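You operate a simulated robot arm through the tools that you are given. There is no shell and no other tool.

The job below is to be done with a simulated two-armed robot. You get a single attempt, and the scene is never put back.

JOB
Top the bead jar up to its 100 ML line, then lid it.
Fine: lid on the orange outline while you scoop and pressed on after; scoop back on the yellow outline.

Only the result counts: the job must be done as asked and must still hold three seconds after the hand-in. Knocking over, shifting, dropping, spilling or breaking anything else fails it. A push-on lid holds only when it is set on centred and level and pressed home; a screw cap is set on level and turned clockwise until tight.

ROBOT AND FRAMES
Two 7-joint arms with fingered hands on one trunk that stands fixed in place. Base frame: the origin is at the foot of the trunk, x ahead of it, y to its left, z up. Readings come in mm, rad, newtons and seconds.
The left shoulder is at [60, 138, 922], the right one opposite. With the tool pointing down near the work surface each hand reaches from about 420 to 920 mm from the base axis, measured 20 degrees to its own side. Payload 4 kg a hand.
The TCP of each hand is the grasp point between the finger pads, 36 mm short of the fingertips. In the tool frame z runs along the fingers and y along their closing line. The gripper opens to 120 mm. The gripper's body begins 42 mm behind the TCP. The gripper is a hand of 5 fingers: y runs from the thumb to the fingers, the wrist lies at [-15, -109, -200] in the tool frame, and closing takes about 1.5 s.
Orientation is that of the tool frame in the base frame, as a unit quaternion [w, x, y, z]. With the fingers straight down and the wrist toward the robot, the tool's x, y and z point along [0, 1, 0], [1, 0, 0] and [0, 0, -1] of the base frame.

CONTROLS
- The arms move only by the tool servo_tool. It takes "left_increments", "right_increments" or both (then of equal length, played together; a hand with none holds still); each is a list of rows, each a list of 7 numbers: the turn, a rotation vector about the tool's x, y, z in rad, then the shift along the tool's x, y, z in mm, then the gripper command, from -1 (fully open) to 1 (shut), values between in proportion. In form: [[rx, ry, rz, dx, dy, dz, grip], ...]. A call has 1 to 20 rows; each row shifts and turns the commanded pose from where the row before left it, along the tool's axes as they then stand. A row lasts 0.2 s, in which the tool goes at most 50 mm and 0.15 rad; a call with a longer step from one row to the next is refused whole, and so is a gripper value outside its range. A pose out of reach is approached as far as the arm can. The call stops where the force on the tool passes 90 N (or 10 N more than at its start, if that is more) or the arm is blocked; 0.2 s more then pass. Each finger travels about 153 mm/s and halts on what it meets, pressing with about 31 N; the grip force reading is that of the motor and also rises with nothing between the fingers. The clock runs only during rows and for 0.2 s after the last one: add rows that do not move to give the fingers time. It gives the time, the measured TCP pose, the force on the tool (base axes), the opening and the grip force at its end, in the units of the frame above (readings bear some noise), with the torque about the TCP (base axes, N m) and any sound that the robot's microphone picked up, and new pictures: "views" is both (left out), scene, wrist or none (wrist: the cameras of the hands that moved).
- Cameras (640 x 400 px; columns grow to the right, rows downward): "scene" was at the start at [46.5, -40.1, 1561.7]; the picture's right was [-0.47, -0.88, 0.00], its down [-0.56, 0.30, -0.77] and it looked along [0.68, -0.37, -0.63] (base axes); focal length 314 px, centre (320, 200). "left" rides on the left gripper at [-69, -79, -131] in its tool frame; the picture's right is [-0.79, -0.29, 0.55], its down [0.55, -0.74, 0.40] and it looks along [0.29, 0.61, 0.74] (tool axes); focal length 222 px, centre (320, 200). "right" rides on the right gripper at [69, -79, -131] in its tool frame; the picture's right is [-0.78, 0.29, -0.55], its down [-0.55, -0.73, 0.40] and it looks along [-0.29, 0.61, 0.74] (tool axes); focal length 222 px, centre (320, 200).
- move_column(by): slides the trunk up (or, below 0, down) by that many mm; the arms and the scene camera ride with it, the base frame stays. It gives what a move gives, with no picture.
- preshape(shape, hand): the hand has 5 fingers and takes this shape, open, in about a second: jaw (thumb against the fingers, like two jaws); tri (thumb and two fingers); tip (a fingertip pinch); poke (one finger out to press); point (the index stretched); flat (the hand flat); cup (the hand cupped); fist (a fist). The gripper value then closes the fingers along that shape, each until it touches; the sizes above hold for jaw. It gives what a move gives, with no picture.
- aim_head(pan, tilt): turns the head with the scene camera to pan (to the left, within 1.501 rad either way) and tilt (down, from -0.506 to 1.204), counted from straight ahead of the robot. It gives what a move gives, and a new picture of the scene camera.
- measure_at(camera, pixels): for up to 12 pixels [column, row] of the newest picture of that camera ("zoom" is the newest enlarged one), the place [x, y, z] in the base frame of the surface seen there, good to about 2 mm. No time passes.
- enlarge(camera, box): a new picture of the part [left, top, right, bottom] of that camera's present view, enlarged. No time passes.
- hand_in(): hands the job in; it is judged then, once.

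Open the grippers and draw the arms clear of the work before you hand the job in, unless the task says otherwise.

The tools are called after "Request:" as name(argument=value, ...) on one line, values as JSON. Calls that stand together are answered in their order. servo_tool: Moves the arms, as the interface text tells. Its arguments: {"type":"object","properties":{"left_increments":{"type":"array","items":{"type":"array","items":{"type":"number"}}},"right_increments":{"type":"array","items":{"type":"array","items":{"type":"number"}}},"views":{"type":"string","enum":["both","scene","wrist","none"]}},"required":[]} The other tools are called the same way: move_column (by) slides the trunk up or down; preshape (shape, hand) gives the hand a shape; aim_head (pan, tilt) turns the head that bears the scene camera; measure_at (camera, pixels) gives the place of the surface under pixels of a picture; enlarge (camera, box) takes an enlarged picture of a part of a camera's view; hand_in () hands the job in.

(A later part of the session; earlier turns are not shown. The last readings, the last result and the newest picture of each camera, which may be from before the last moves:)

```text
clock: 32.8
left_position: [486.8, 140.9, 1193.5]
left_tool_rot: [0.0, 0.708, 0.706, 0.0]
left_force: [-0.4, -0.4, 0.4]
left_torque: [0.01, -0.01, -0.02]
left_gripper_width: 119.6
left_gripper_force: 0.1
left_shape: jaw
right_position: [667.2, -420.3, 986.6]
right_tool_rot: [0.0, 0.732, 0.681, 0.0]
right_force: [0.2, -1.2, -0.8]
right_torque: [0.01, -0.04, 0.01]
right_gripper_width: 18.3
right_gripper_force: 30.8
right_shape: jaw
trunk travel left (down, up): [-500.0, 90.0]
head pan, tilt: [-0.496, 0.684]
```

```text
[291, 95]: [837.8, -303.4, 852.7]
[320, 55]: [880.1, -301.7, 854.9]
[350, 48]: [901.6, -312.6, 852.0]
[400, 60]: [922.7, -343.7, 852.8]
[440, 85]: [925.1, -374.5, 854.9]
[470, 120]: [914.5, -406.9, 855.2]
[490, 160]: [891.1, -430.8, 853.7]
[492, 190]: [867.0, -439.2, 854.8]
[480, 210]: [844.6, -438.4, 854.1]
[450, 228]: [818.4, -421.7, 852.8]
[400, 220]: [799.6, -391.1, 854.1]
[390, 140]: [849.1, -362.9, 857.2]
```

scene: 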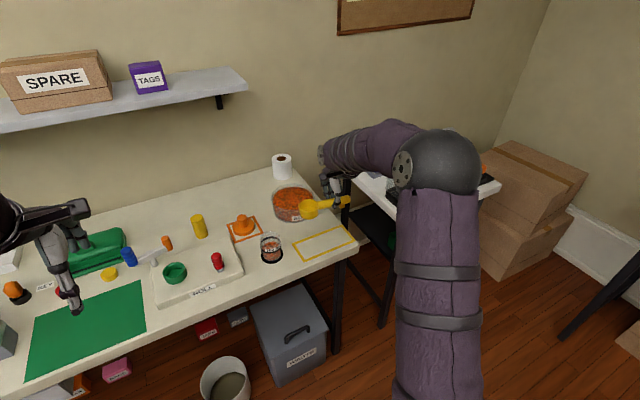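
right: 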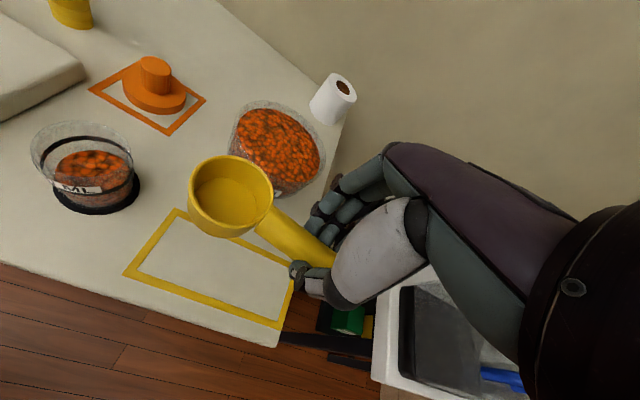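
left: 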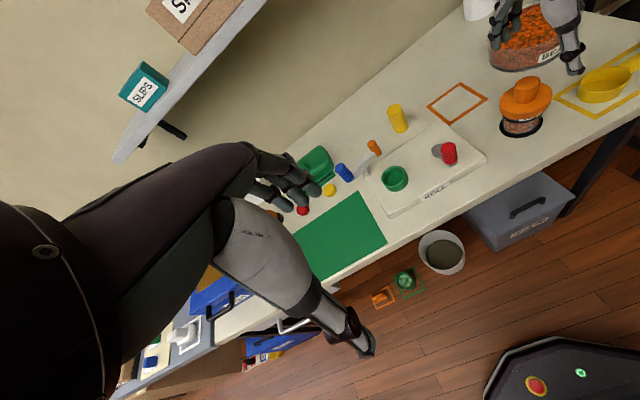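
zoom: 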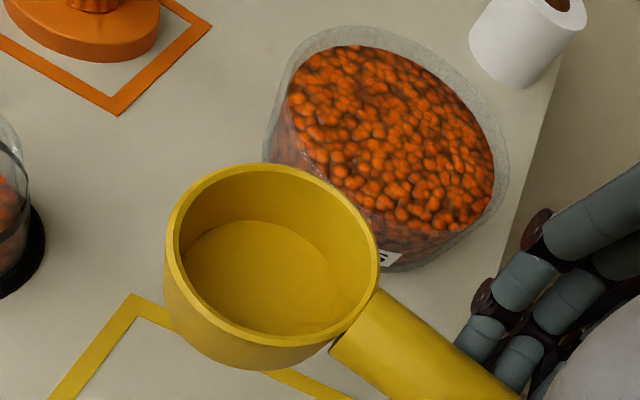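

The cup rim is level, centred at TCP + (77, 7, 20.5) in the tool frame. The bowl's centre is about (862,-370) with inner r≈69, so the tilted scooping pose is near the reach limit. I'll raise the trunk by 85 mm to gain margin.

Request:
move_column(by=85)

Request:
aim_head(pan=-0.4, tilt=0.8)

```text
clock: 34.0
left_position: [486.6, 142.0, 1278.8]
left_tool_rot: [0.0, 0.707, 0.707, 0.001]
left_force: [-0.6, -0.3, 0.4]
left_torque: [-0.01, 0.01, 0.02]
left_gripper_width: 119.9
left_gripper_force: 0.0
left_shape: jaw
right_position: [666.3, -418.9, 1071.2]
right_tool_rot: [0.0, 0.732, 0.682, 0.0]
right_force: [-0.3, -0.4, 0.1]
right_torque: [-0.04, 0.0, 0.03]
right_gripper_width: 18.4
right_gripper_force: 31.0
right_shape: jaw
trunk travel left (down, up): [-585.0, 5.0]
head pan, tilt: [-0.496, 0.684]
```

```text
clock: 34.7
left_position: [485.3, 142.2, 1278.9]
left_tool_rot: [0.0, 0.707, 0.707, 0.0]
left_force: [0.1, -0.3, 0.7]
left_torque: [0.01, -0.01, -0.01]
left_gripper_width: 119.8
left_gripper_force: 0.1
left_shape: jaw
right_position: [665.9, -420.6, 1071.1]
right_tool_rot: [0.0, 0.731, 0.682, 0.0]
right_force: [0.5, -0.3, -0.8]
right_torque: [-0.05, 0.01, 0.01]
right_gripper_width: 18.1
right_gripper_force: 31.3
right_shape: jaw
trunk travel left (down, up): [-585.0, 5.0]
head pan, tilt: [-0.4, 0.799]
```

scene: 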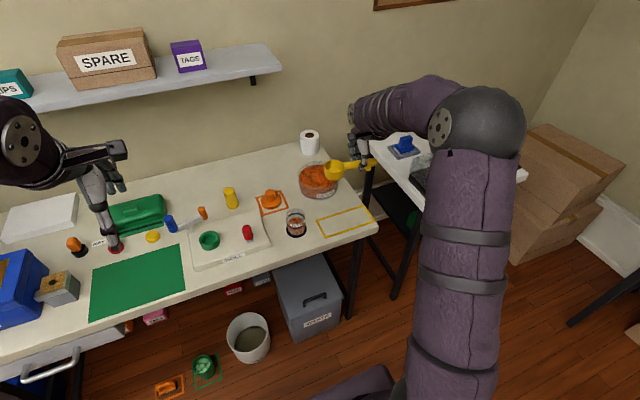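

The trunk is up and the scoop is still held steady. I'll pitch the cup down 0.6 rad here in free space, then move over the bowl at a hover height.

Request:
servo_tool(right_increments=[[0, -0.1, 0, 0, 0, 0, 0.8], [0, -0.12, 0, 0, 0, 0, 0.8], [0, -0.13, 0, 0, 0, 0, 0.8], [0, -0.13, 0, 0, 0, 0, 0.8], [0, -0.12, 0, 0, 0, 0, 0.8], [0, 0, 0, 5.73, 20.5, 7.62, 0.8], [0, 0, 0, 5.73, 20.5, 7.62, 0.8], [0, 0, 0, 5.73, 20.5, 7.62, 0.8], [0, 0, 0, 5.73, 20.5, 7.62, 0.8], [0, 0, 0, 5.73, 20.5, 7.62, 0.8], [0, 0, 0, 5.73, 20.5, 7.62, 0.8], [0, 0, 0, 5.73, 20.5, 7.62, 0.8], [0, 0, 0, 5.73, 20.5, 7.62, 0.8], [0, 0, 0, 5.73, 20.5, 7.62, 0.8], [0, 0, 0, 0, 0, 0, 0.8]])

Request:
enlarge(camera="scene", box=[280, 120, 380, 220])

Request:
enlarge(camera="right", box=[170, 90, 330, 250])

```text
clock: 37.9
left_position: [486.5, 141.9, 1278.8]
left_tool_rot: [0.001, 0.706, 0.708, -0.001]
left_force: [0.9, 0.5, 0.0]
left_torque: [-0.02, 0.01, 0.0]
left_gripper_width: 119.8
left_gripper_force: 0.0
left_shape: jaw
right_position: [850.5, -430.4, 986.8]
right_tool_rot: [0.202, 0.699, 0.651, -0.216]
right_force: [0.4, -0.3, -0.8]
right_torque: [-0.01, 0.01, 0.0]
right_gripper_width: 18.4
right_gripper_force: 30.8
right_shape: jaw
trunk travel left (down, up): [-585.0, 5.0]
head pan, tilt: [-0.4, 0.799]
```

scene: 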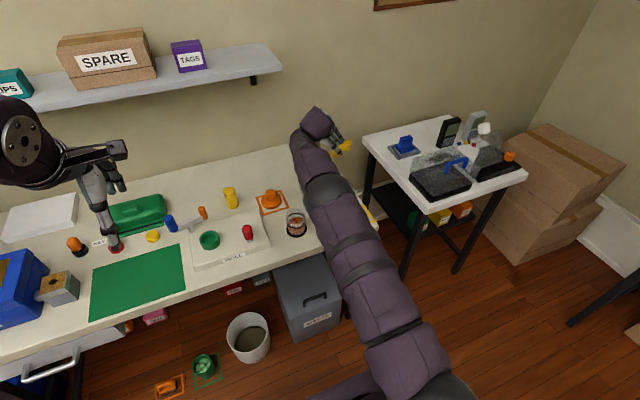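
right: 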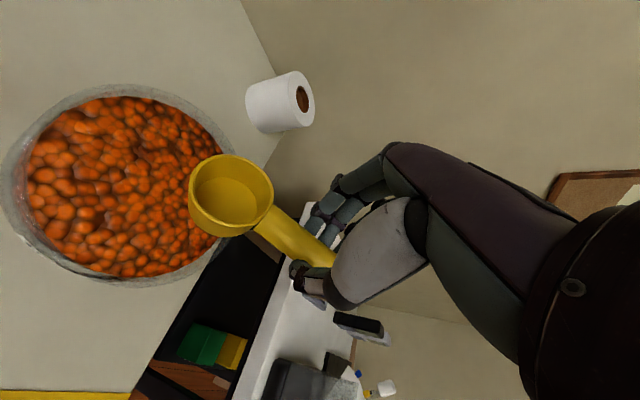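

```text
4.00 times, centred on (330, 170) of scene
```

zoom: 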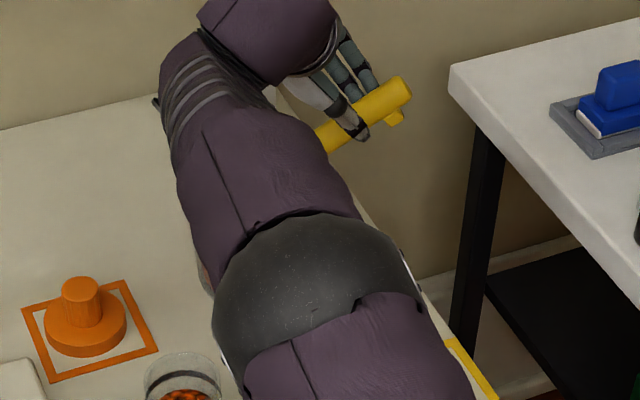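

```text
2.50 times, centred on (250, 170) of right
```

zoom: 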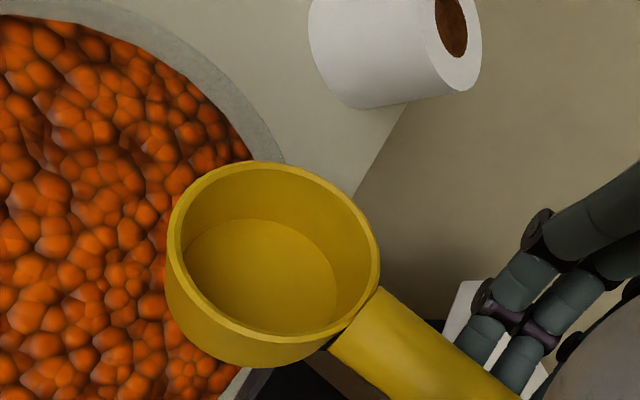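

The arm reached the commanded pose and the scoop hasn't shifted in the hand. I'll verify the cup's position over the bowl and the elbow's clearance from the jar.

Request:
measure_at(camera="zoom", pixels=[[172, 250], [262, 169], [374, 258], [275, 341], [200, 195], [335, 197], [345, 318], [207, 317], [260, 260], [100, 120], [230, 125], [50, 300]])

Request:
measure_at(camera="scene", pixels=[[327, 192], [310, 205], [318, 180], [300, 160], [345, 230], [305, 210]])

Request:
enlarge(camera="left", box=[440, 0, 640, 140])

```text
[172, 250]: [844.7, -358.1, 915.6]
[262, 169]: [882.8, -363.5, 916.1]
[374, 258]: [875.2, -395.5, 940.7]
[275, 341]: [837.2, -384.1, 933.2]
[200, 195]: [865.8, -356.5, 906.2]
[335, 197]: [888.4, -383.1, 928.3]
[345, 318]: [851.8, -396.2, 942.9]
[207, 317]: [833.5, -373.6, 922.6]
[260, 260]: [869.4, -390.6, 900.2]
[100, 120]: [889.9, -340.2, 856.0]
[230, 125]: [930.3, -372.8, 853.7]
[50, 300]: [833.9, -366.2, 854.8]
```

```text
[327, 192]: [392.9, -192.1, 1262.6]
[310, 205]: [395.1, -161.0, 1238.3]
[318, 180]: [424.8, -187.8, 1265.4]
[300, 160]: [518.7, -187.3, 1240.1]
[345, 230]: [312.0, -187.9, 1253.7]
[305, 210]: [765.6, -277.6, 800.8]
```

```text
2.86 times, centred on (540, 70) of left
```

zoom: 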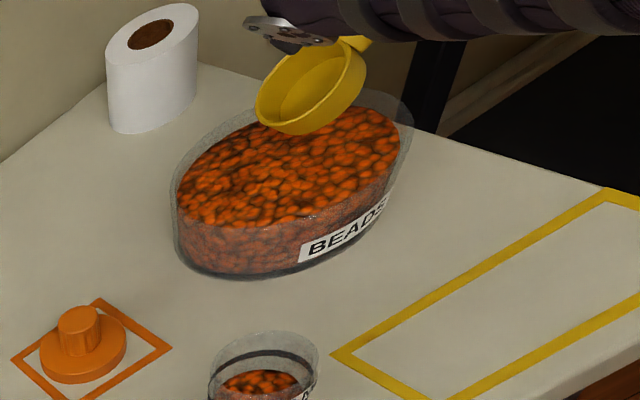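

The cup's rim centre is at (860,-376,926), pitched about 39° with the lip toward +y, over the middle of the bowl. I'll lower it slowly into the beads and watch the force.

Request:
servo_tool(right_increments=[[0, 0, 0, 3.95, 0, 5.78, 0.8], [0, 0, 0, 3.95, 0, 5.78, 0.8], [0, 0, 0, 3.95, 0, 5.78, 0.8], [0, 0, 0, 3.95, 0, 5.78, 0.8], [0, 0, 0, 2.82, 0, 4.13, 0.8], [0, 0, 0, 2.82, 0, 4.13, 0.8], [0, 0, 0, 0, 0, 0, 0.8]], views="wrist")

Request:
enlarge(camera="left", box=[480, 0, 600, 90])

Request:
enlarge(camera="right", box=[130, 90, 330, 290])

```text
clock: 39.5
left_position: [486.7, 141.2, 1277.4]
left_tool_rot: [0.0, 0.707, 0.707, 0.0]
left_force: [-0.5, -0.6, -0.9]
left_torque: [0.0, -0.01, 0.0]
left_gripper_width: 119.6
left_gripper_force: 0.2
left_shape: jaw
right_position: [850.3, -428.5, 945.8]
right_tool_rot: [0.201, 0.699, 0.652, -0.216]
right_force: [-0.3, 0.0, -0.3]
right_torque: [0.01, -0.02, -0.02]
right_gripper_width: 18.2
right_gripper_force: 31.1
right_shape: jaw
trunk travel left (down, up): [-585.0, 5.0]
head pan, tilt: [-0.4, 0.799]
```

right: 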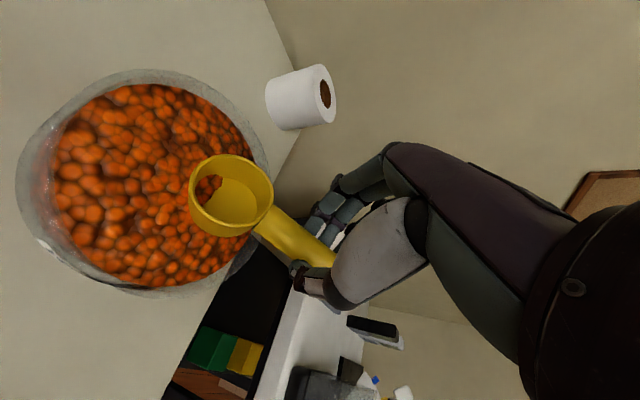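

```text
4.44 times, centred on (540, 45) of left
```

zoom: 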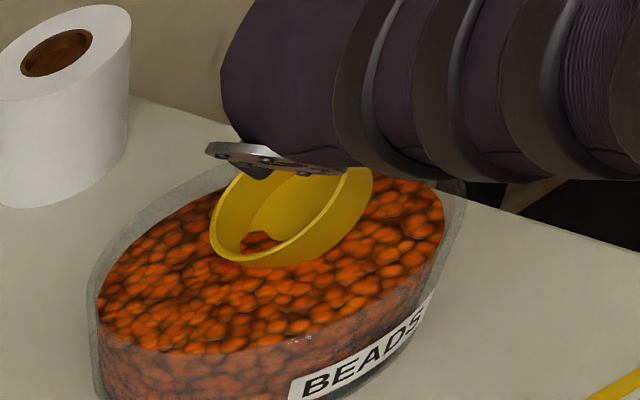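

```text
2.00 times, centred on (230, 190) of right
```

zoom: 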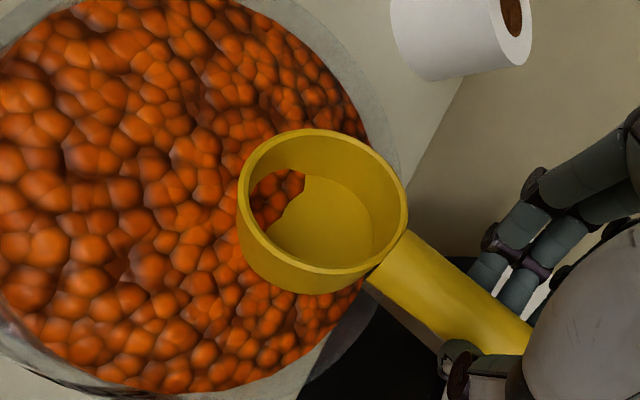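

The beads give no resistance (force≈0) and already show inside the cup's low corner. I'll lower another 28 mm so the lip goes well under the bead surface.

Request:
servo_tool(right_increments=[[0, 0, 0, 3.16, 0, 4.62, 0.8], [0, 0, 0, 3.16, 0, 4.62, 0.8], [0, 0, 0, 3.16, 0, 4.62, 0.8], [0, 0, 0, 3.16, 0, 4.62, 0.8], [0, 0, 0, 3.16, 0, 4.62, 0.8], [0, 0, 0, 0, 0, 0, 0.8]], views="wrist")

Request:
enlarge(camera="left", box=[480, 0, 600, 90])

Request:
enlarge(camera="right", box=[130, 90, 330, 290])

```text
clock: 40.9
left_position: [486.7, 141.3, 1278.8]
left_tool_rot: [0.0, 0.707, 0.707, 0.0]
left_force: [0.2, -0.3, 0.5]
left_torque: [-0.01, -0.03, 0.0]
left_gripper_width: 119.7
left_gripper_force: 0.1
left_shape: jaw
right_position: [851.4, -429.0, 918.4]
right_tool_rot: [0.202, 0.7, 0.65, -0.217]
right_force: [-0.7, 0.2, -1.1]
right_torque: [0.01, -0.01, -0.02]
right_gripper_width: 18.3
right_gripper_force: 30.9
right_shape: jaw
trunk travel left (down, up): [-585.0, 5.0]
head pan, tilt: [-0.4, 0.799]
```

right: 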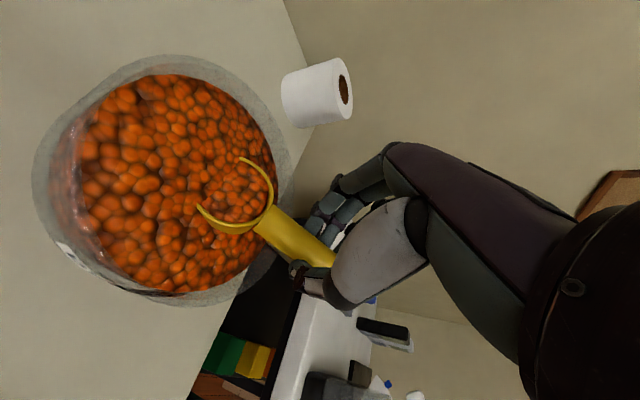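

```text
4.44 times, centred on (540, 45) of left
```

zoom: 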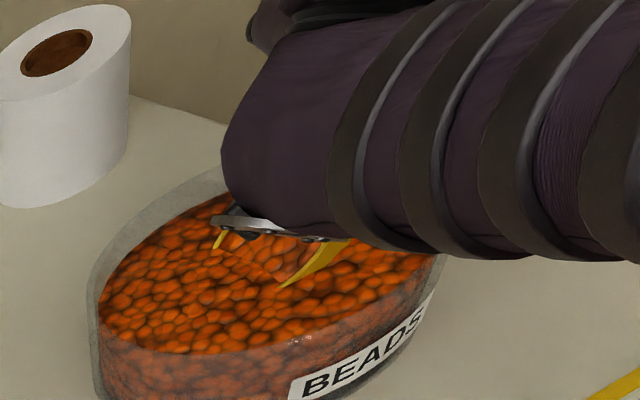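

```text
2.00 times, centred on (230, 190) of right
```

zoom: 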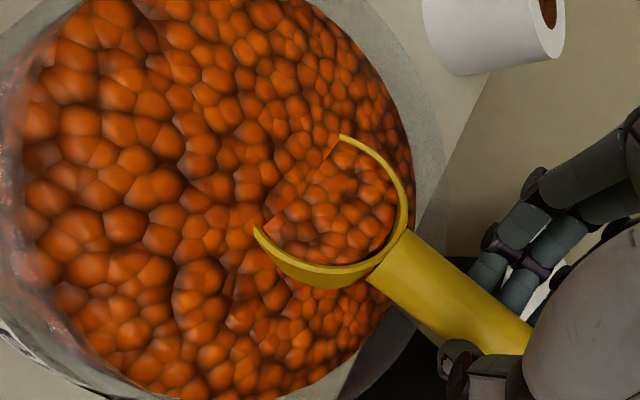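

The lip is about 20 mm under the bead surface with beads over the cup, and there's no contact with the bowl. I'll push slightly forward, level the scoop while rising (keeping the handle over the rim), and lift clear.

Request:
servo_tool(right_increments=[[0, 0.05, 0, 0.17, 0, 1.67, 0.8], [0, 0.05, 0, 0.17, 0, 1.67, 0.8], [0, 0.05, 0, 0.17, 0, 1.67, 0.8], [0, 0.05, 0, 2.0, 0, 0.4, 0.8], [0, 0.05, 0, 2.0, 0, 0.4, 0.8], [0, 0.05, 0, 2.0, 0, 0.4, 0.8], [0, 0.05, 0, -2.42, 0, -1.52, 0.8], [0, 0.05, 0, -2.42, 0, -1.52, 0.8], [0, 0.05, 0, -2.42, 0, -1.52, 0.8], [0, 0.05, 0, -1.37, 0, -1.0, 0.8], [0, 0.05, 0, -1.37, 0, -1.0, 0.8], [0, 0.05, 0, -1.37, 0, -1.0, 0.8], [0, 0.05, 0, -1.37, 0, -1.0, 0.8], [0, 0, 0, 0.3, 0, -6.25, 0.8], [0, 0, 0, 0.3, 0, -6.25, 0.8], [0, 0, 0, 0.3, 0, -6.25, 0.8], [0, 0, 0, 0.3, 0, -6.25, 0.8], [0, 0, 0, 0, 0, 0, 0.8]], views="both")

Request:
enlarge(camera="left", box=[480, 0, 600, 90])

Request:
enlarge(camera="right", box=[130, 90, 330, 290])

```text
clock: 44.7
left_position: [485.1, 141.3, 1279.5]
left_tool_rot: [0.0, 0.707, 0.707, 0.0]
left_force: [0.0, 0.1, -0.3]
left_torque: [0.03, 0.03, 0.03]
left_gripper_width: 119.8
left_gripper_force: 0.1
left_shape: jaw
right_position: [846.4, -423.4, 934.2]
right_tool_rot: [-0.018, 0.732, 0.681, 0.018]
right_force: [-0.2, 0.3, -1.0]
right_torque: [-0.06, -0.03, -0.01]
right_gripper_width: 17.9
right_gripper_force: 31.0
right_shape: jaw
right hand out of reach, approached as far as the arm can: row 11, 12, 13
trunk travel left (down, up): [-585.0, 5.0]
head pan, tilt: [-0.4, 0.799]
```

scene: 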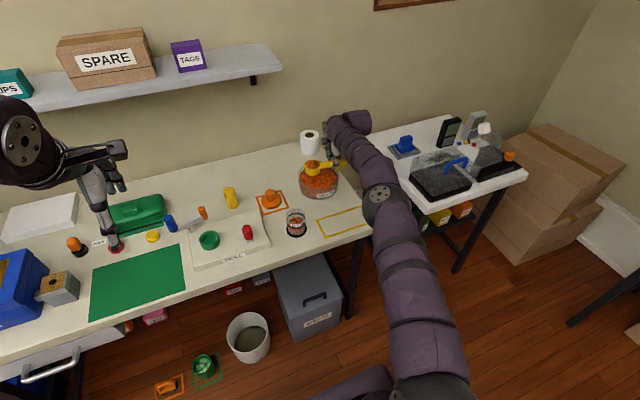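
right: 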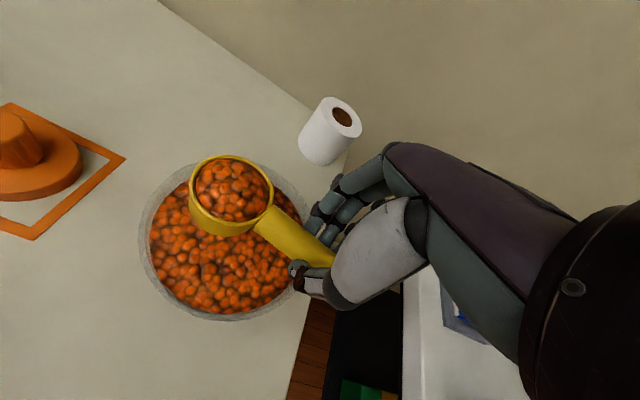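

```text
4.44 times, centred on (540, 45) of left
```

zoom: 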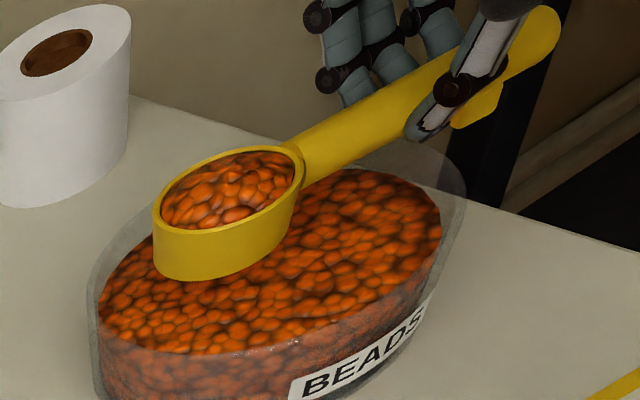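

```text
2.00 times, centred on (230, 190) of right
```

zoom: 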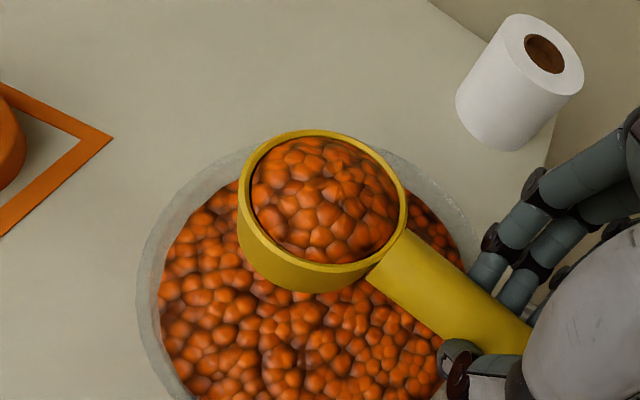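

The scoop came out full, nearly level with the rim, and nothing spilled. I'll measure the fill height relative to its rim.

Request:
measure_at(camera="zoom", pixels=[[320, 200], [280, 170], [370, 200], [300, 240], [340, 160], [242, 200], [320, 132], [402, 200], [320, 266], [250, 330], [330, 350], [200, 260]])

```text
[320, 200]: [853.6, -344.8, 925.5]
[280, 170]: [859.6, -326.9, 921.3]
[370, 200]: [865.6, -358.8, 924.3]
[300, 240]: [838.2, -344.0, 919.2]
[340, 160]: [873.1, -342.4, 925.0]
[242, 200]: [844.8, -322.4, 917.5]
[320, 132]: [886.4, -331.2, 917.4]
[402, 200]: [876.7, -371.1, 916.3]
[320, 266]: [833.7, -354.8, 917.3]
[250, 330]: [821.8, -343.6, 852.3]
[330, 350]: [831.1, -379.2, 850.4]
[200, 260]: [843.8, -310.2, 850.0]
```

The rim is level at z≈917 and the beads are heaped to about 925, roughly 65 ml, which is more than needed. I'll shed the excess back into the bowl by rolling the cup about its handle over the bowl, in stages.

Request:
servo_tool(right_increments=[[-0.1, 0, 0, 0, 0, 0, 0.8], [-0.1, 0, 0, 0, 0, 0, 0.8], [-0.1, 0, 0, 0, 0, 0, 0.8], [-0.1, 0, 0, 0, 0, 0, 0.8], [0, 0, 0, 0, 0, 0, 0.8], [0, 0, 0, 0, 0, 0, 0.8], [0, 0, 0, 0, 0, 0, 0.8]], views="wrist")

Request:
enlarge(camera="left", box=[480, 0, 600, 90])

Request:
enlarge(camera="right", box=[130, 90, 330, 290])

```text
clock: 46.3
left_position: [487.1, 141.0, 1278.5]
left_tool_rot: [0.0, 0.707, 0.707, 0.0]
left_force: [-0.3, -0.2, -0.3]
left_torque: [0.04, 0.01, 0.0]
left_gripper_width: 119.6
left_gripper_force: 0.0
left_shape: jaw
right_position: [848.4, -424.7, 934.6]
right_tool_rot: [0.128, 0.72, 0.665, 0.153]
right_force: [-0.2, 0.5, -0.5]
right_torque: [-0.02, 0.03, -0.02]
right_gripper_width: 18.0
right_gripper_force: 31.1
right_shape: jaw
trunk travel left (down, up): [-585.0, 5.0]
head pan, tilt: [-0.4, 0.799]
```

right: 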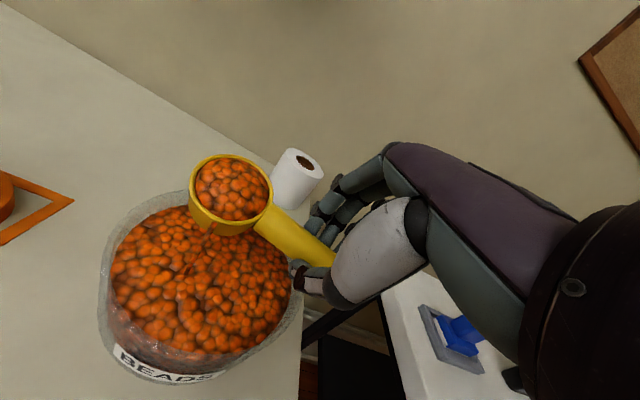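

```text
4.44 times, centred on (540, 45) of left
```

zoom: 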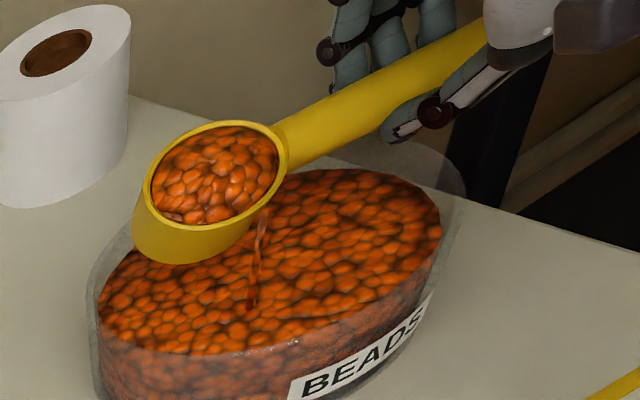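

```text
2.00 times, centred on (230, 190) of right
```

zoom: 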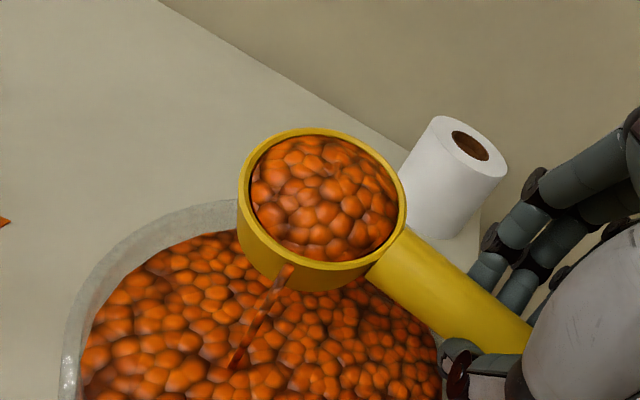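

A stream leaves the low lip at about (285,268) and lands in the bowl. I'll measure the stream's start and landing, and the remaining content.

Request:
measure_at(camera="zoom", pixels=[[285, 270], [275, 290], [255, 325], [237, 362], [320, 200], [280, 170], [370, 200], [300, 240], [242, 200], [320, 132], [402, 200], [320, 266]])

```text
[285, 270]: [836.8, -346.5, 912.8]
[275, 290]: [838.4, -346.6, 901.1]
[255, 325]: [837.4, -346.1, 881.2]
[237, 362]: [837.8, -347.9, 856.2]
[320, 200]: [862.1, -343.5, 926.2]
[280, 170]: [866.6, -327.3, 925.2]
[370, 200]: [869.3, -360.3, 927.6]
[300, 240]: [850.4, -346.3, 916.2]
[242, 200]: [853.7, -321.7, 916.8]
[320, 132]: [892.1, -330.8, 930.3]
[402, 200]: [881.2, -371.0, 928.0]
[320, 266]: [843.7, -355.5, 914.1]
```

The stream falls straight down from the lip, at (837,-346.5). I'll hold this tilt for a second to see whether it keeps flowing or settles.

Request:
servo_tool(right_increments=[[0, 0, 0, 0, 0, 0, 0.8], [0, 0, 0, 0, 0, 0, 0.8], [0, 0, 0, 0, 0, 0, 0.8], [0, 0, 0, 0, 0, 0, 0.8], [0, 0, 0, 0, 0, 0, 0.8]], views="none")

Request:
enlarge(camera="right", box=[130, 90, 330, 290])

Request:
measure_at(camera="zoom", pixels=[[320, 200], [280, 170], [370, 200], [300, 240], [340, 160], [260, 210], [330, 245], [390, 220], [242, 200], [320, 132], [402, 200], [320, 266]])

```text
clock: 47.5
left_position: [486.7, 141.3, 1279.2]
left_tool_rot: [0.001, 0.707, 0.707, 0.0]
left_force: [-0.2, -0.6, 0.4]
left_torque: [0.0, -0.01, -0.01]
left_gripper_width: 119.6
left_gripper_force: 0.0
left_shape: jaw
right_position: [847.6, -424.3, 935.5]
right_tool_rot: [0.129, 0.72, 0.665, 0.153]
right_force: [-1.0, -0.2, -0.9]
right_torque: [-0.02, 0.03, 0.04]
right_gripper_width: 18.2
right_gripper_force: 31.3
right_shape: jaw
trunk travel left (down, up): [-585.0, 5.0]
head pan, tilt: [-0.4, 0.799]
```

```text
2.00 times, centred on (230, 190) of right
```

zoom: 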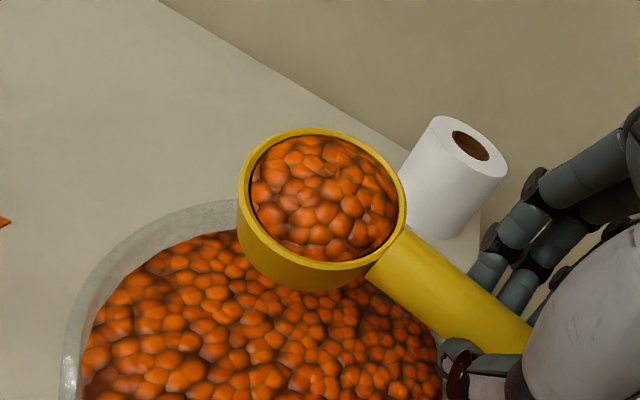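

```text
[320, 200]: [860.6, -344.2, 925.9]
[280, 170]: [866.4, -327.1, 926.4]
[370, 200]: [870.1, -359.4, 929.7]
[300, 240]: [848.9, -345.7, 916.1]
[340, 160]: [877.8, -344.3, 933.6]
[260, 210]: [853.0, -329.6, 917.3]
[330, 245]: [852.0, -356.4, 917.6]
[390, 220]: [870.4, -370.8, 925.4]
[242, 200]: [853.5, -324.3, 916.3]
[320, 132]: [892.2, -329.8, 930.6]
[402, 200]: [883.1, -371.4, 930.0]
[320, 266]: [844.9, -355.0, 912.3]
```

The flow stopped by itself at this tilt and the content is still slightly heaped. I'll roll a further 0.25 rad, dwell and re-measure.

Request:
servo_tool(right_increments=[[-0.08, 0, 0, 0, 0, 0, 0.8], [-0.08, 0, 0, 0, 0, 0, 0.8], [-0.09, 0, 0, 0, 0, 0, 0.8], [0, 0, 0, 0, 0, 0, 0.8], [0, 0, 0, 0, 0, 0, 0.8], [0, 0, 0, 0, 0, 0, 0.8], [0, 0, 0, 0, 0, 0, 0.8], [0, 0, 0, 0, 0, 0, 0.8], [0, 0, 0, 0, 0, 0, 0.8], [0, 0, 0, 0, 0, 0, 0.8]], views="none")

Request:
enlarge(camera="right", box=[130, 90, 330, 290])

Request:
measure_at(camera="zoom", pixels=[[320, 200], [280, 170], [370, 200], [300, 240], [340, 160], [260, 210], [330, 245], [390, 220], [242, 200], [320, 132], [402, 200], [320, 266]])

```text
clock: 49.7
left_position: [487.3, 140.6, 1278.3]
left_tool_rot: [0.0, 0.707, 0.707, -0.001]
left_force: [0.4, -0.1, -0.2]
left_torque: [-0.02, 0.0, -0.03]
left_gripper_width: 119.5
left_gripper_force: 0.0
left_shape: jaw
right_position: [846.2, -423.6, 934.3]
right_tool_rot: [0.217, 0.698, 0.641, 0.234]
right_force: [0.8, -0.2, -1.0]
right_torque: [-0.04, 0.04, -0.02]
right_gripper_width: 18.0
right_gripper_force: 30.9
right_shape: jaw
trunk travel left (down, up): [-585.0, 5.0]
head pan, tilt: [-0.4, 0.799]
```

```text
2.00 times, centred on (230, 190) of right
```

zoom: 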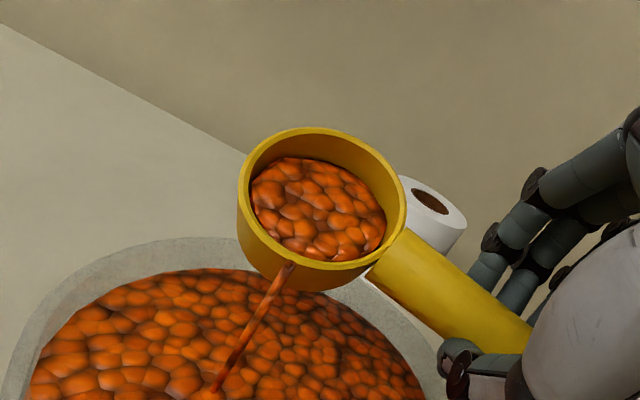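

```text
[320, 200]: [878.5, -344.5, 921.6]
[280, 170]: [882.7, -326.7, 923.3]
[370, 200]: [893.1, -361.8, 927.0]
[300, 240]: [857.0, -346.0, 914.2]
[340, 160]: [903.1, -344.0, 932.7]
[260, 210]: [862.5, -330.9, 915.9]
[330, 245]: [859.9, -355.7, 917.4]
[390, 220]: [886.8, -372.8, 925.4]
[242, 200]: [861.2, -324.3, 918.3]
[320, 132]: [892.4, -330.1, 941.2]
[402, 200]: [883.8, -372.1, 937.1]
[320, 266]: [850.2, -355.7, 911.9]
```

At 37° tilt the beads' surface rests at about 22° slope through the lip, so roughly 45 ml should remain. I'll level the scoop again and measure the content.

Request:
servo_tool(right_increments=[[0, 0, 0, 0, 0, 0, 0.8], [0, 0, 0, 0, 0, 0, 0.8], [0, 0, 0, 0, 0, 0, 0.8], [0.1, 0, 0, 0, 0, 0, 0.8], [0.13, 0, 0, 0, 0, 0, 0.8], [0.13, 0, 0, 0, 0, 0, 0.8], [0.13, 0, 0, 0, 0, 0, 0.8], [0.1, 0, 0, 0, 0, 0, 0.8], [0.06, 0, 0, 0, 0, 0, 0.8], [0, 0, 0, 0, 0, 0, 0.8]], views="none")

Request:
enlarge(camera="right", box=[130, 90, 330, 290])

Request:
measure_at(camera="zoom", pixels=[[320, 200], [280, 170], [370, 200], [300, 240], [340, 160], [270, 210], [330, 235], [385, 215], [242, 200], [320, 132], [402, 200], [320, 266]])

```text
clock: 51.9
left_position: [486.2, 141.0, 1278.6]
left_tool_rot: [0.001, 0.707, 0.707, -0.001]
left_force: [0.0, -0.7, -0.5]
left_torque: [-0.06, 0.01, 0.0]
left_gripper_width: 119.6
left_gripper_force: 0.0
left_shape: jaw
right_position: [845.1, -424.8, 934.6]
right_tool_rot: [-0.017, 0.731, 0.682, 0.017]
right_force: [-0.4, -0.8, -0.5]
right_torque: [-0.04, 0.0, 0.04]
right_gripper_width: 17.6
right_gripper_force: 30.7
right_shape: jaw
trunk travel left (down, up): [-585.0, 5.0]
head pan, tilt: [-0.4, 0.799]
```

```text
2.00 times, centred on (230, 190) of right
```

zoom: 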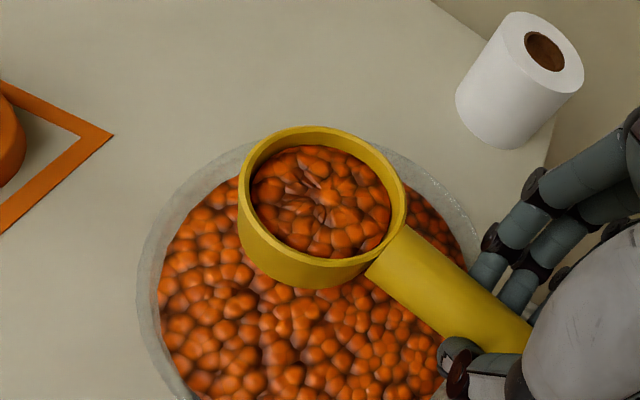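

```text
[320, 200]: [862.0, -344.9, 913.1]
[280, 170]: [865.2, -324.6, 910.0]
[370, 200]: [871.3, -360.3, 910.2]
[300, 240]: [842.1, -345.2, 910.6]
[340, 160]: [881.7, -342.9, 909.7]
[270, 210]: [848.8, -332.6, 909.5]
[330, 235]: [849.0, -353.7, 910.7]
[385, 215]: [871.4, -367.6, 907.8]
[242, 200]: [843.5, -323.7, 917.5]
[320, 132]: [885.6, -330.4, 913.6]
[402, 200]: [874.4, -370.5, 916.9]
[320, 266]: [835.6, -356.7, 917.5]
```

About 45 ml remains (surface 6.5 mm below the rim), so it is safe to carry. I'll move the right hand so the cup is over the jar at (693.5,-219.5), and bring the left hand and its camera round to watch the jar from the side.

Request:
servo_tool(right_increments=[[0, 0, 0, 3.0, -4.2, -2.5, 0.8], [0, 0, 0, 6.8, -9.4, -2.0, 0.8], [0, 0, 0, 7.2, -10, -2.0, 0.8], [0, 0, 0, 7.2, -10, -1.5, 0.8], [0, 0, 0, 7.2, -10, -0.5, 0.8], [0, 0, 0, 7.2, -10, -0.2, 0.8], [0, 0, 0, 7.2, -10, 0, 0.8], [0, 0, 0, 7.2, -10, 0, 0.8], [0, 0, 0, 7.2, -10, 0, 0.8], [0, 0, 0, 7.2, -10, 0, 0.8], [0, 0, 0, 7.2, -10, 0, 0.8], [0, 0, 0, 7.2, -10, 0, 0.8], [0, 0, 0, 7.2, -10, 0, 0.8], [0, 0, 0, 7.2, -10, 0, 0.8], [0, 0, 0, 7.2, -10, 0, 0.8], [0, 0, 0, 7.2, -10, 0, 0.8], [0, 0, 0, 4.1, -5.7, 0, 0.8], [0, 0, 0, 2, -2.7, 0, 0.8], [0, 0, 0, 0, 0, 0, 0.8]], left_increments=[[0, 0, 0, -14.9, 2.8, 28.9, -1], [0, 0, 0, -14.9, 2.8, 28.9, -1], [0, 0, 0, -14.9, 2.8, 28.9, -1], [0, 0, 0, -14.9, 2.8, 28.9, -1], [0, 0, 0, -14.9, 2.8, 28.9, -1], [0, 0, 0, -14.9, 2.8, 28.9, -1], [0, 0, 0, -14.9, 2.8, 28.9, -1], [0, 0, 0, -14.9, 2.8, 28.9, -1], [0, 0, 0, -14.9, 2.8, 28.9, -1], [0, 0, 0.138, 0, 0, 0, -1], [0, 0, 0.138, 0, 0, 0, -1], [0, 0, 0.138, 0, 0, 0, -1], [0, 0, 0.138, 0, 0, 0, -1], [0, 0, 0.138, 0, 0, 0, -1], [0, 0, 0.138, 0, 0, 0, -1], [0, 0, 0.138, 0, 0, 0, -1], [0, 0, 0.138, 0, 0, 0, -1], [0, 0, 0.138, 0, 0, 0, -1], [0, 0, 0, 0, 0, 0, -1]])

```text
clock: 55.9
left_position: [511.2, 6.9, 1018.9]
left_tool_rot: [0.0, 0.954, 0.299, 0.0]
left_force: [0.8, 0.7, 0.3]
left_torque: [0.03, 0.0, -0.01]
left_gripper_width: 119.7
left_gripper_force: 0.0
left_shape: jaw
left hand out of reach, approached as far as the arm can: row 17, 18
right_position: [693.9, -296.5, 948.1]
right_tool_rot: [-0.016, 0.731, 0.682, 0.019]
right_force: [-0.5, -1.7, -0.4]
right_torque: [-0.06, 0.02, -0.01]
right_gripper_width: 17.6
right_gripper_force: 30.6
right_shape: jaw
trunk travel left (down, up): [-585.0, 5.0]
head pan, tilt: [-0.4, 0.799]
```

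scene: 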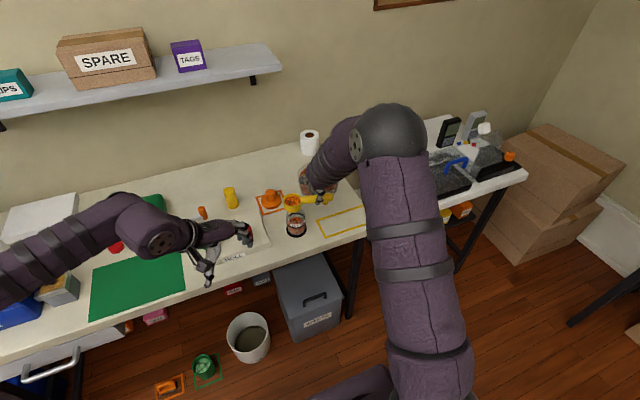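
right: 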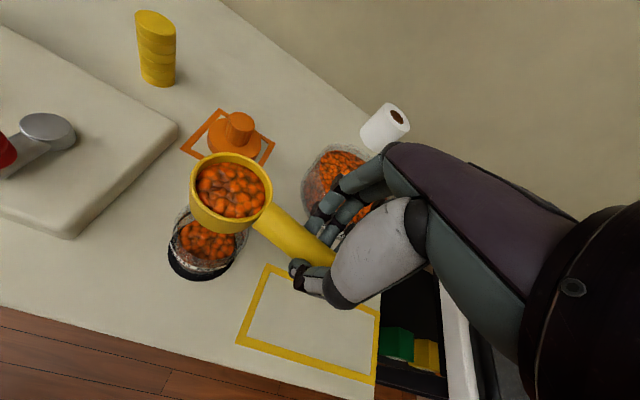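
left: 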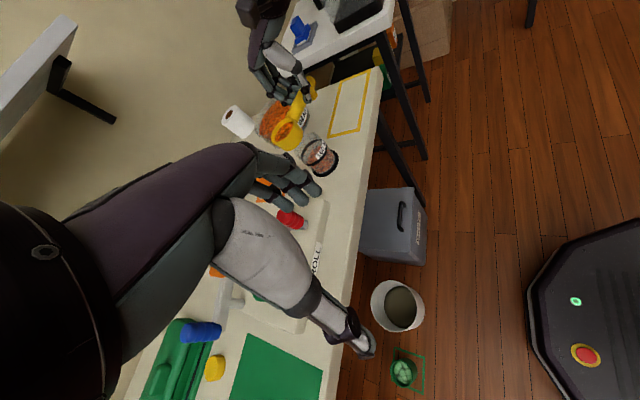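

The cup is above the jar at TCP (694,-296.5,948), and the left camera now sees the jar at about (320,155). I'll zoom in from all cameras to check alignment.

Request:
enlarge(camera="scene", box=[270, 180, 340, 245])

Request:
enlarge(camera="left", box=[260, 90, 360, 190])

Request:
measure_at(camera="zoom", pixels=[[380, 260], [400, 250], [420, 270], [360, 240], [390, 290], [430, 300], [180, 180], [200, 200]])

```text
6.15 times, centred on (305, 212) of scene
```

zoom: 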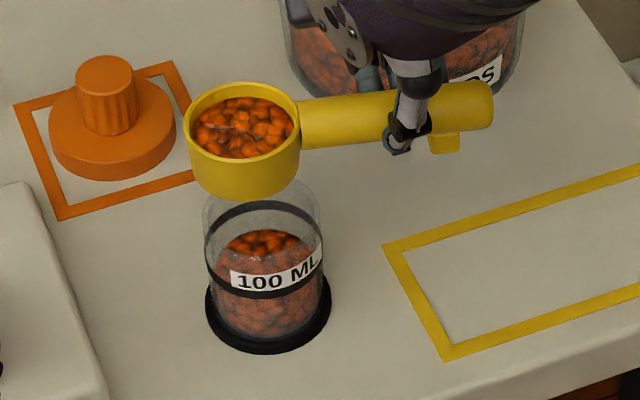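

```text
4.00 times, centred on (310, 140) of left
```

zoom: 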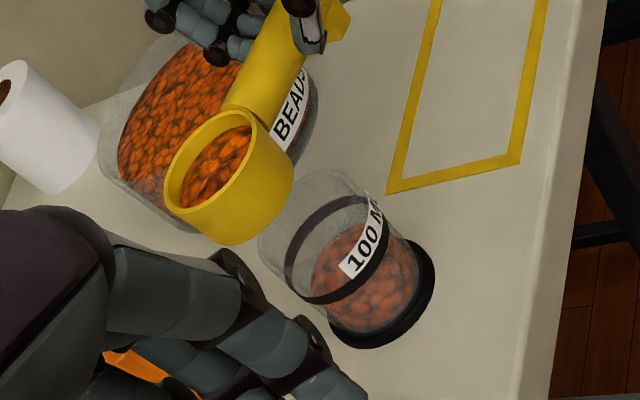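

```text
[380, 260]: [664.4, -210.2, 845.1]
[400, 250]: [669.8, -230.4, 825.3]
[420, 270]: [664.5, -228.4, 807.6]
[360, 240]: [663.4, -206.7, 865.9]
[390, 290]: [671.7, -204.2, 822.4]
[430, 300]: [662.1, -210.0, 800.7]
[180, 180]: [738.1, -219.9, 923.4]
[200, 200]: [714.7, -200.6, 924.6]
```

I'll measure the cup rim from the scene zoom to see its exact place relative to the jar before pouring.

Request:
enlarge(camera="scene", box=[282, 190, 324, 232])

Request:
measure_at(camera="zoom", pixels=[[97, 130], [180, 158], [262, 95], [180, 32], [130, 45], [240, 50], [120, 150], [245, 135], [180, 95], [215, 240], [220, 250], [230, 240]])

```text
9.52 times, centred on (303, 211) of scene
```

zoom: 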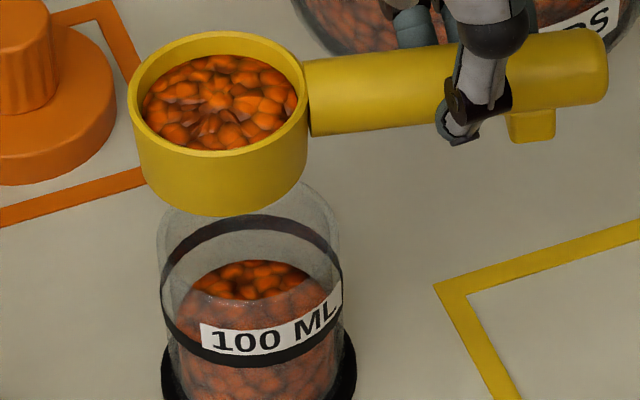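

```text
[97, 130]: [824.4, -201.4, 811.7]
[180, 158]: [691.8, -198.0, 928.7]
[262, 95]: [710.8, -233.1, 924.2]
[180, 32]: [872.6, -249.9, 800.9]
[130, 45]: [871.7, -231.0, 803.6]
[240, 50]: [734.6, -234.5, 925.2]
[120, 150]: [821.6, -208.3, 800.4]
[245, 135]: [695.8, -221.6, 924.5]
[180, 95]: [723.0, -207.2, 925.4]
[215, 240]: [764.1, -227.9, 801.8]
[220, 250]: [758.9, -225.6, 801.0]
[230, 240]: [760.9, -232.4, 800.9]
```

Some of those pixels missed the rim, so I'll sample it again on the ring itself.

Request:
measure_at(camera="zoom", pixels=[[133, 95], [150, 137], [205, 154], [265, 143], [303, 100], [285, 55], [215, 36], [155, 60], [180, 90], [230, 90], [250, 120], [170, 120]])

```text
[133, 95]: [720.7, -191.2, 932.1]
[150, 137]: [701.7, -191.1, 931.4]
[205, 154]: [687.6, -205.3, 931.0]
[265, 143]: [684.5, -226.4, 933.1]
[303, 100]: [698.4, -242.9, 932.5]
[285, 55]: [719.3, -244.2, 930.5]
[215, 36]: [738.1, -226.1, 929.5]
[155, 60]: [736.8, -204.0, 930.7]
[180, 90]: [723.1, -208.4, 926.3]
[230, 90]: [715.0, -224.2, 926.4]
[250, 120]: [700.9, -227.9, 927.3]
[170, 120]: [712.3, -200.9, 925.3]
```

The cup's rim centre is at (711,-216,931), level. I'll shift so the pouring lip will be over the jar's centre, then roll to 0.6 rad, just short of flowing, and check.

Request:
servo_tool(right_increments=[[0, 0, 0, -2.35, -2.6, 3.9, 0.8], [0, 0, 0, -2.35, -2.6, 3.9, 0.8], [-0.08, 0, 0, 0, 0, 0, 0.8], [-0.1, 0, 0, 0, 0, 0, 0.8], [-0.1, 0, 0, 0, 0, 0, 0.8], [-0.1, 0, 0, 0, 0, 0, 0.8], [-0.1, 0, 0, 0, 0, 0, 0.8], [-0.07, 0, 0, 0, 0, 0, 0.8], [0, 0, 0, 0, 0, 0, 0.8]], views="both")

Request:
enlarge(camera="left", box=[260, 90, 360, 190])

Request:
enlarge(camera="scene", box=[282, 190, 324, 232])

```text
clock: 57.9
left_position: [512.2, 8.2, 1018.4]
left_tool_rot: [0.0, 0.955, 0.298, -0.001]
left_force: [-0.2, 0.3, -0.1]
left_torque: [-0.05, -0.01, -0.01]
left_gripper_width: 120.2
left_gripper_force: 0.1
left_shape: jaw
right_position: [687.9, -301.4, 942.2]
right_tool_rot: [0.182, 0.708, 0.652, 0.203]
right_force: [0.2, 0.0, -1.1]
right_torque: [0.0, 0.03, -0.05]
right_gripper_width: 17.9
right_gripper_force: 31.0
right_shape: jaw
trunk travel left (down, up): [-585.0, 5.0]
head pan, tilt: [-0.4, 0.799]
```

scene: 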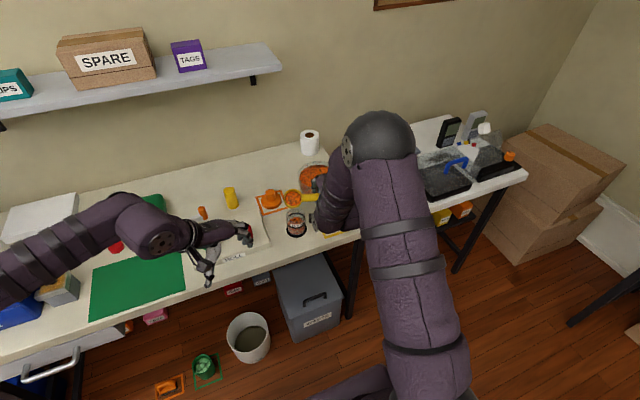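
right: 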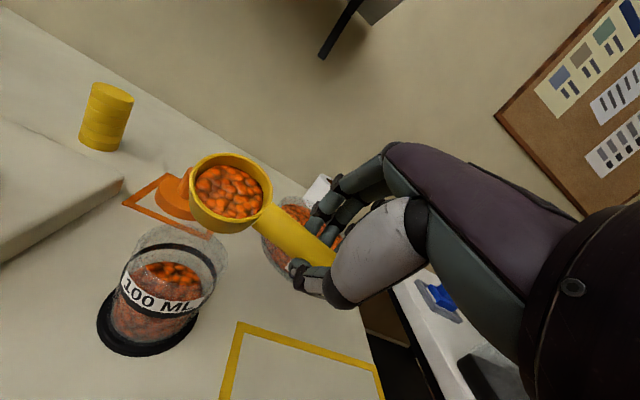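

```text
4.00 times, centred on (310, 140) of left
```

zoom: 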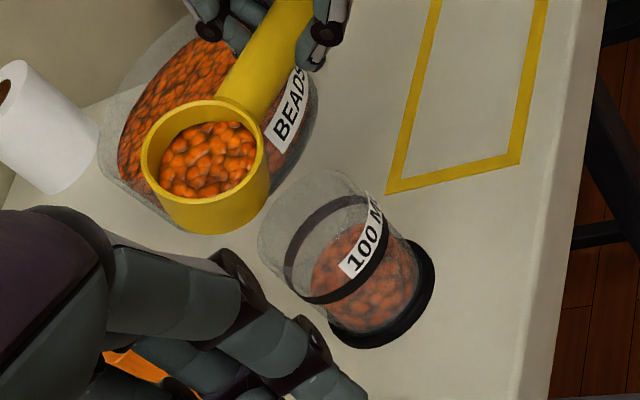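

```text
9.52 times, centred on (303, 211) of scene
```

zoom: 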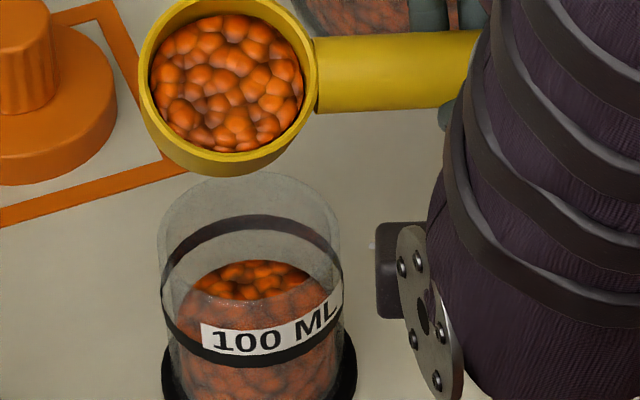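

No flow yet and the jar is clear. I'll measure the low lip to confirm it is above the jar's mouth.

Request:
measure_at(camera="zoom", pixels=[[147, 90], [165, 140], [200, 165], [235, 168], [270, 157], [300, 125], [312, 70], [225, 160], [215, 140], [250, 60], [230, 150]])

Request:
enlarge(camera="right", box=[80, 130, 300, 360])

```text
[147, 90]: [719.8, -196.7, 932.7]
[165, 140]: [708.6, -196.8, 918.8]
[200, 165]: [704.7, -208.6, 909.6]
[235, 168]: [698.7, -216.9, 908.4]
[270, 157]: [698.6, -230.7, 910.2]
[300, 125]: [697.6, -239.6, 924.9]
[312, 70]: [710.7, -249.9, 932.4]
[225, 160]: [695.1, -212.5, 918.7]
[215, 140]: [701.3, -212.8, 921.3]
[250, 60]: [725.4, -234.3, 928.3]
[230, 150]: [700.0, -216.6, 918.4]
```

```text
1.74 times, centred on (190, 245) of right
```

zoom: 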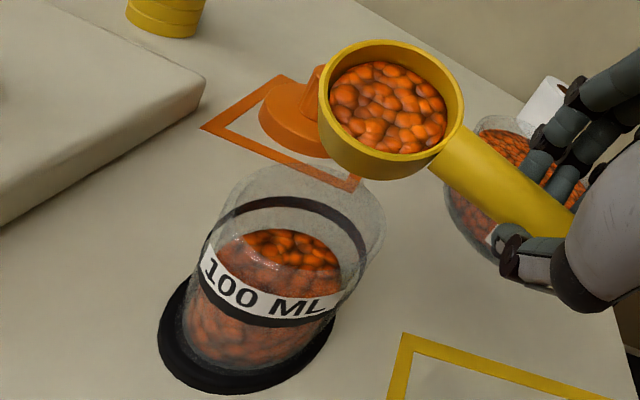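

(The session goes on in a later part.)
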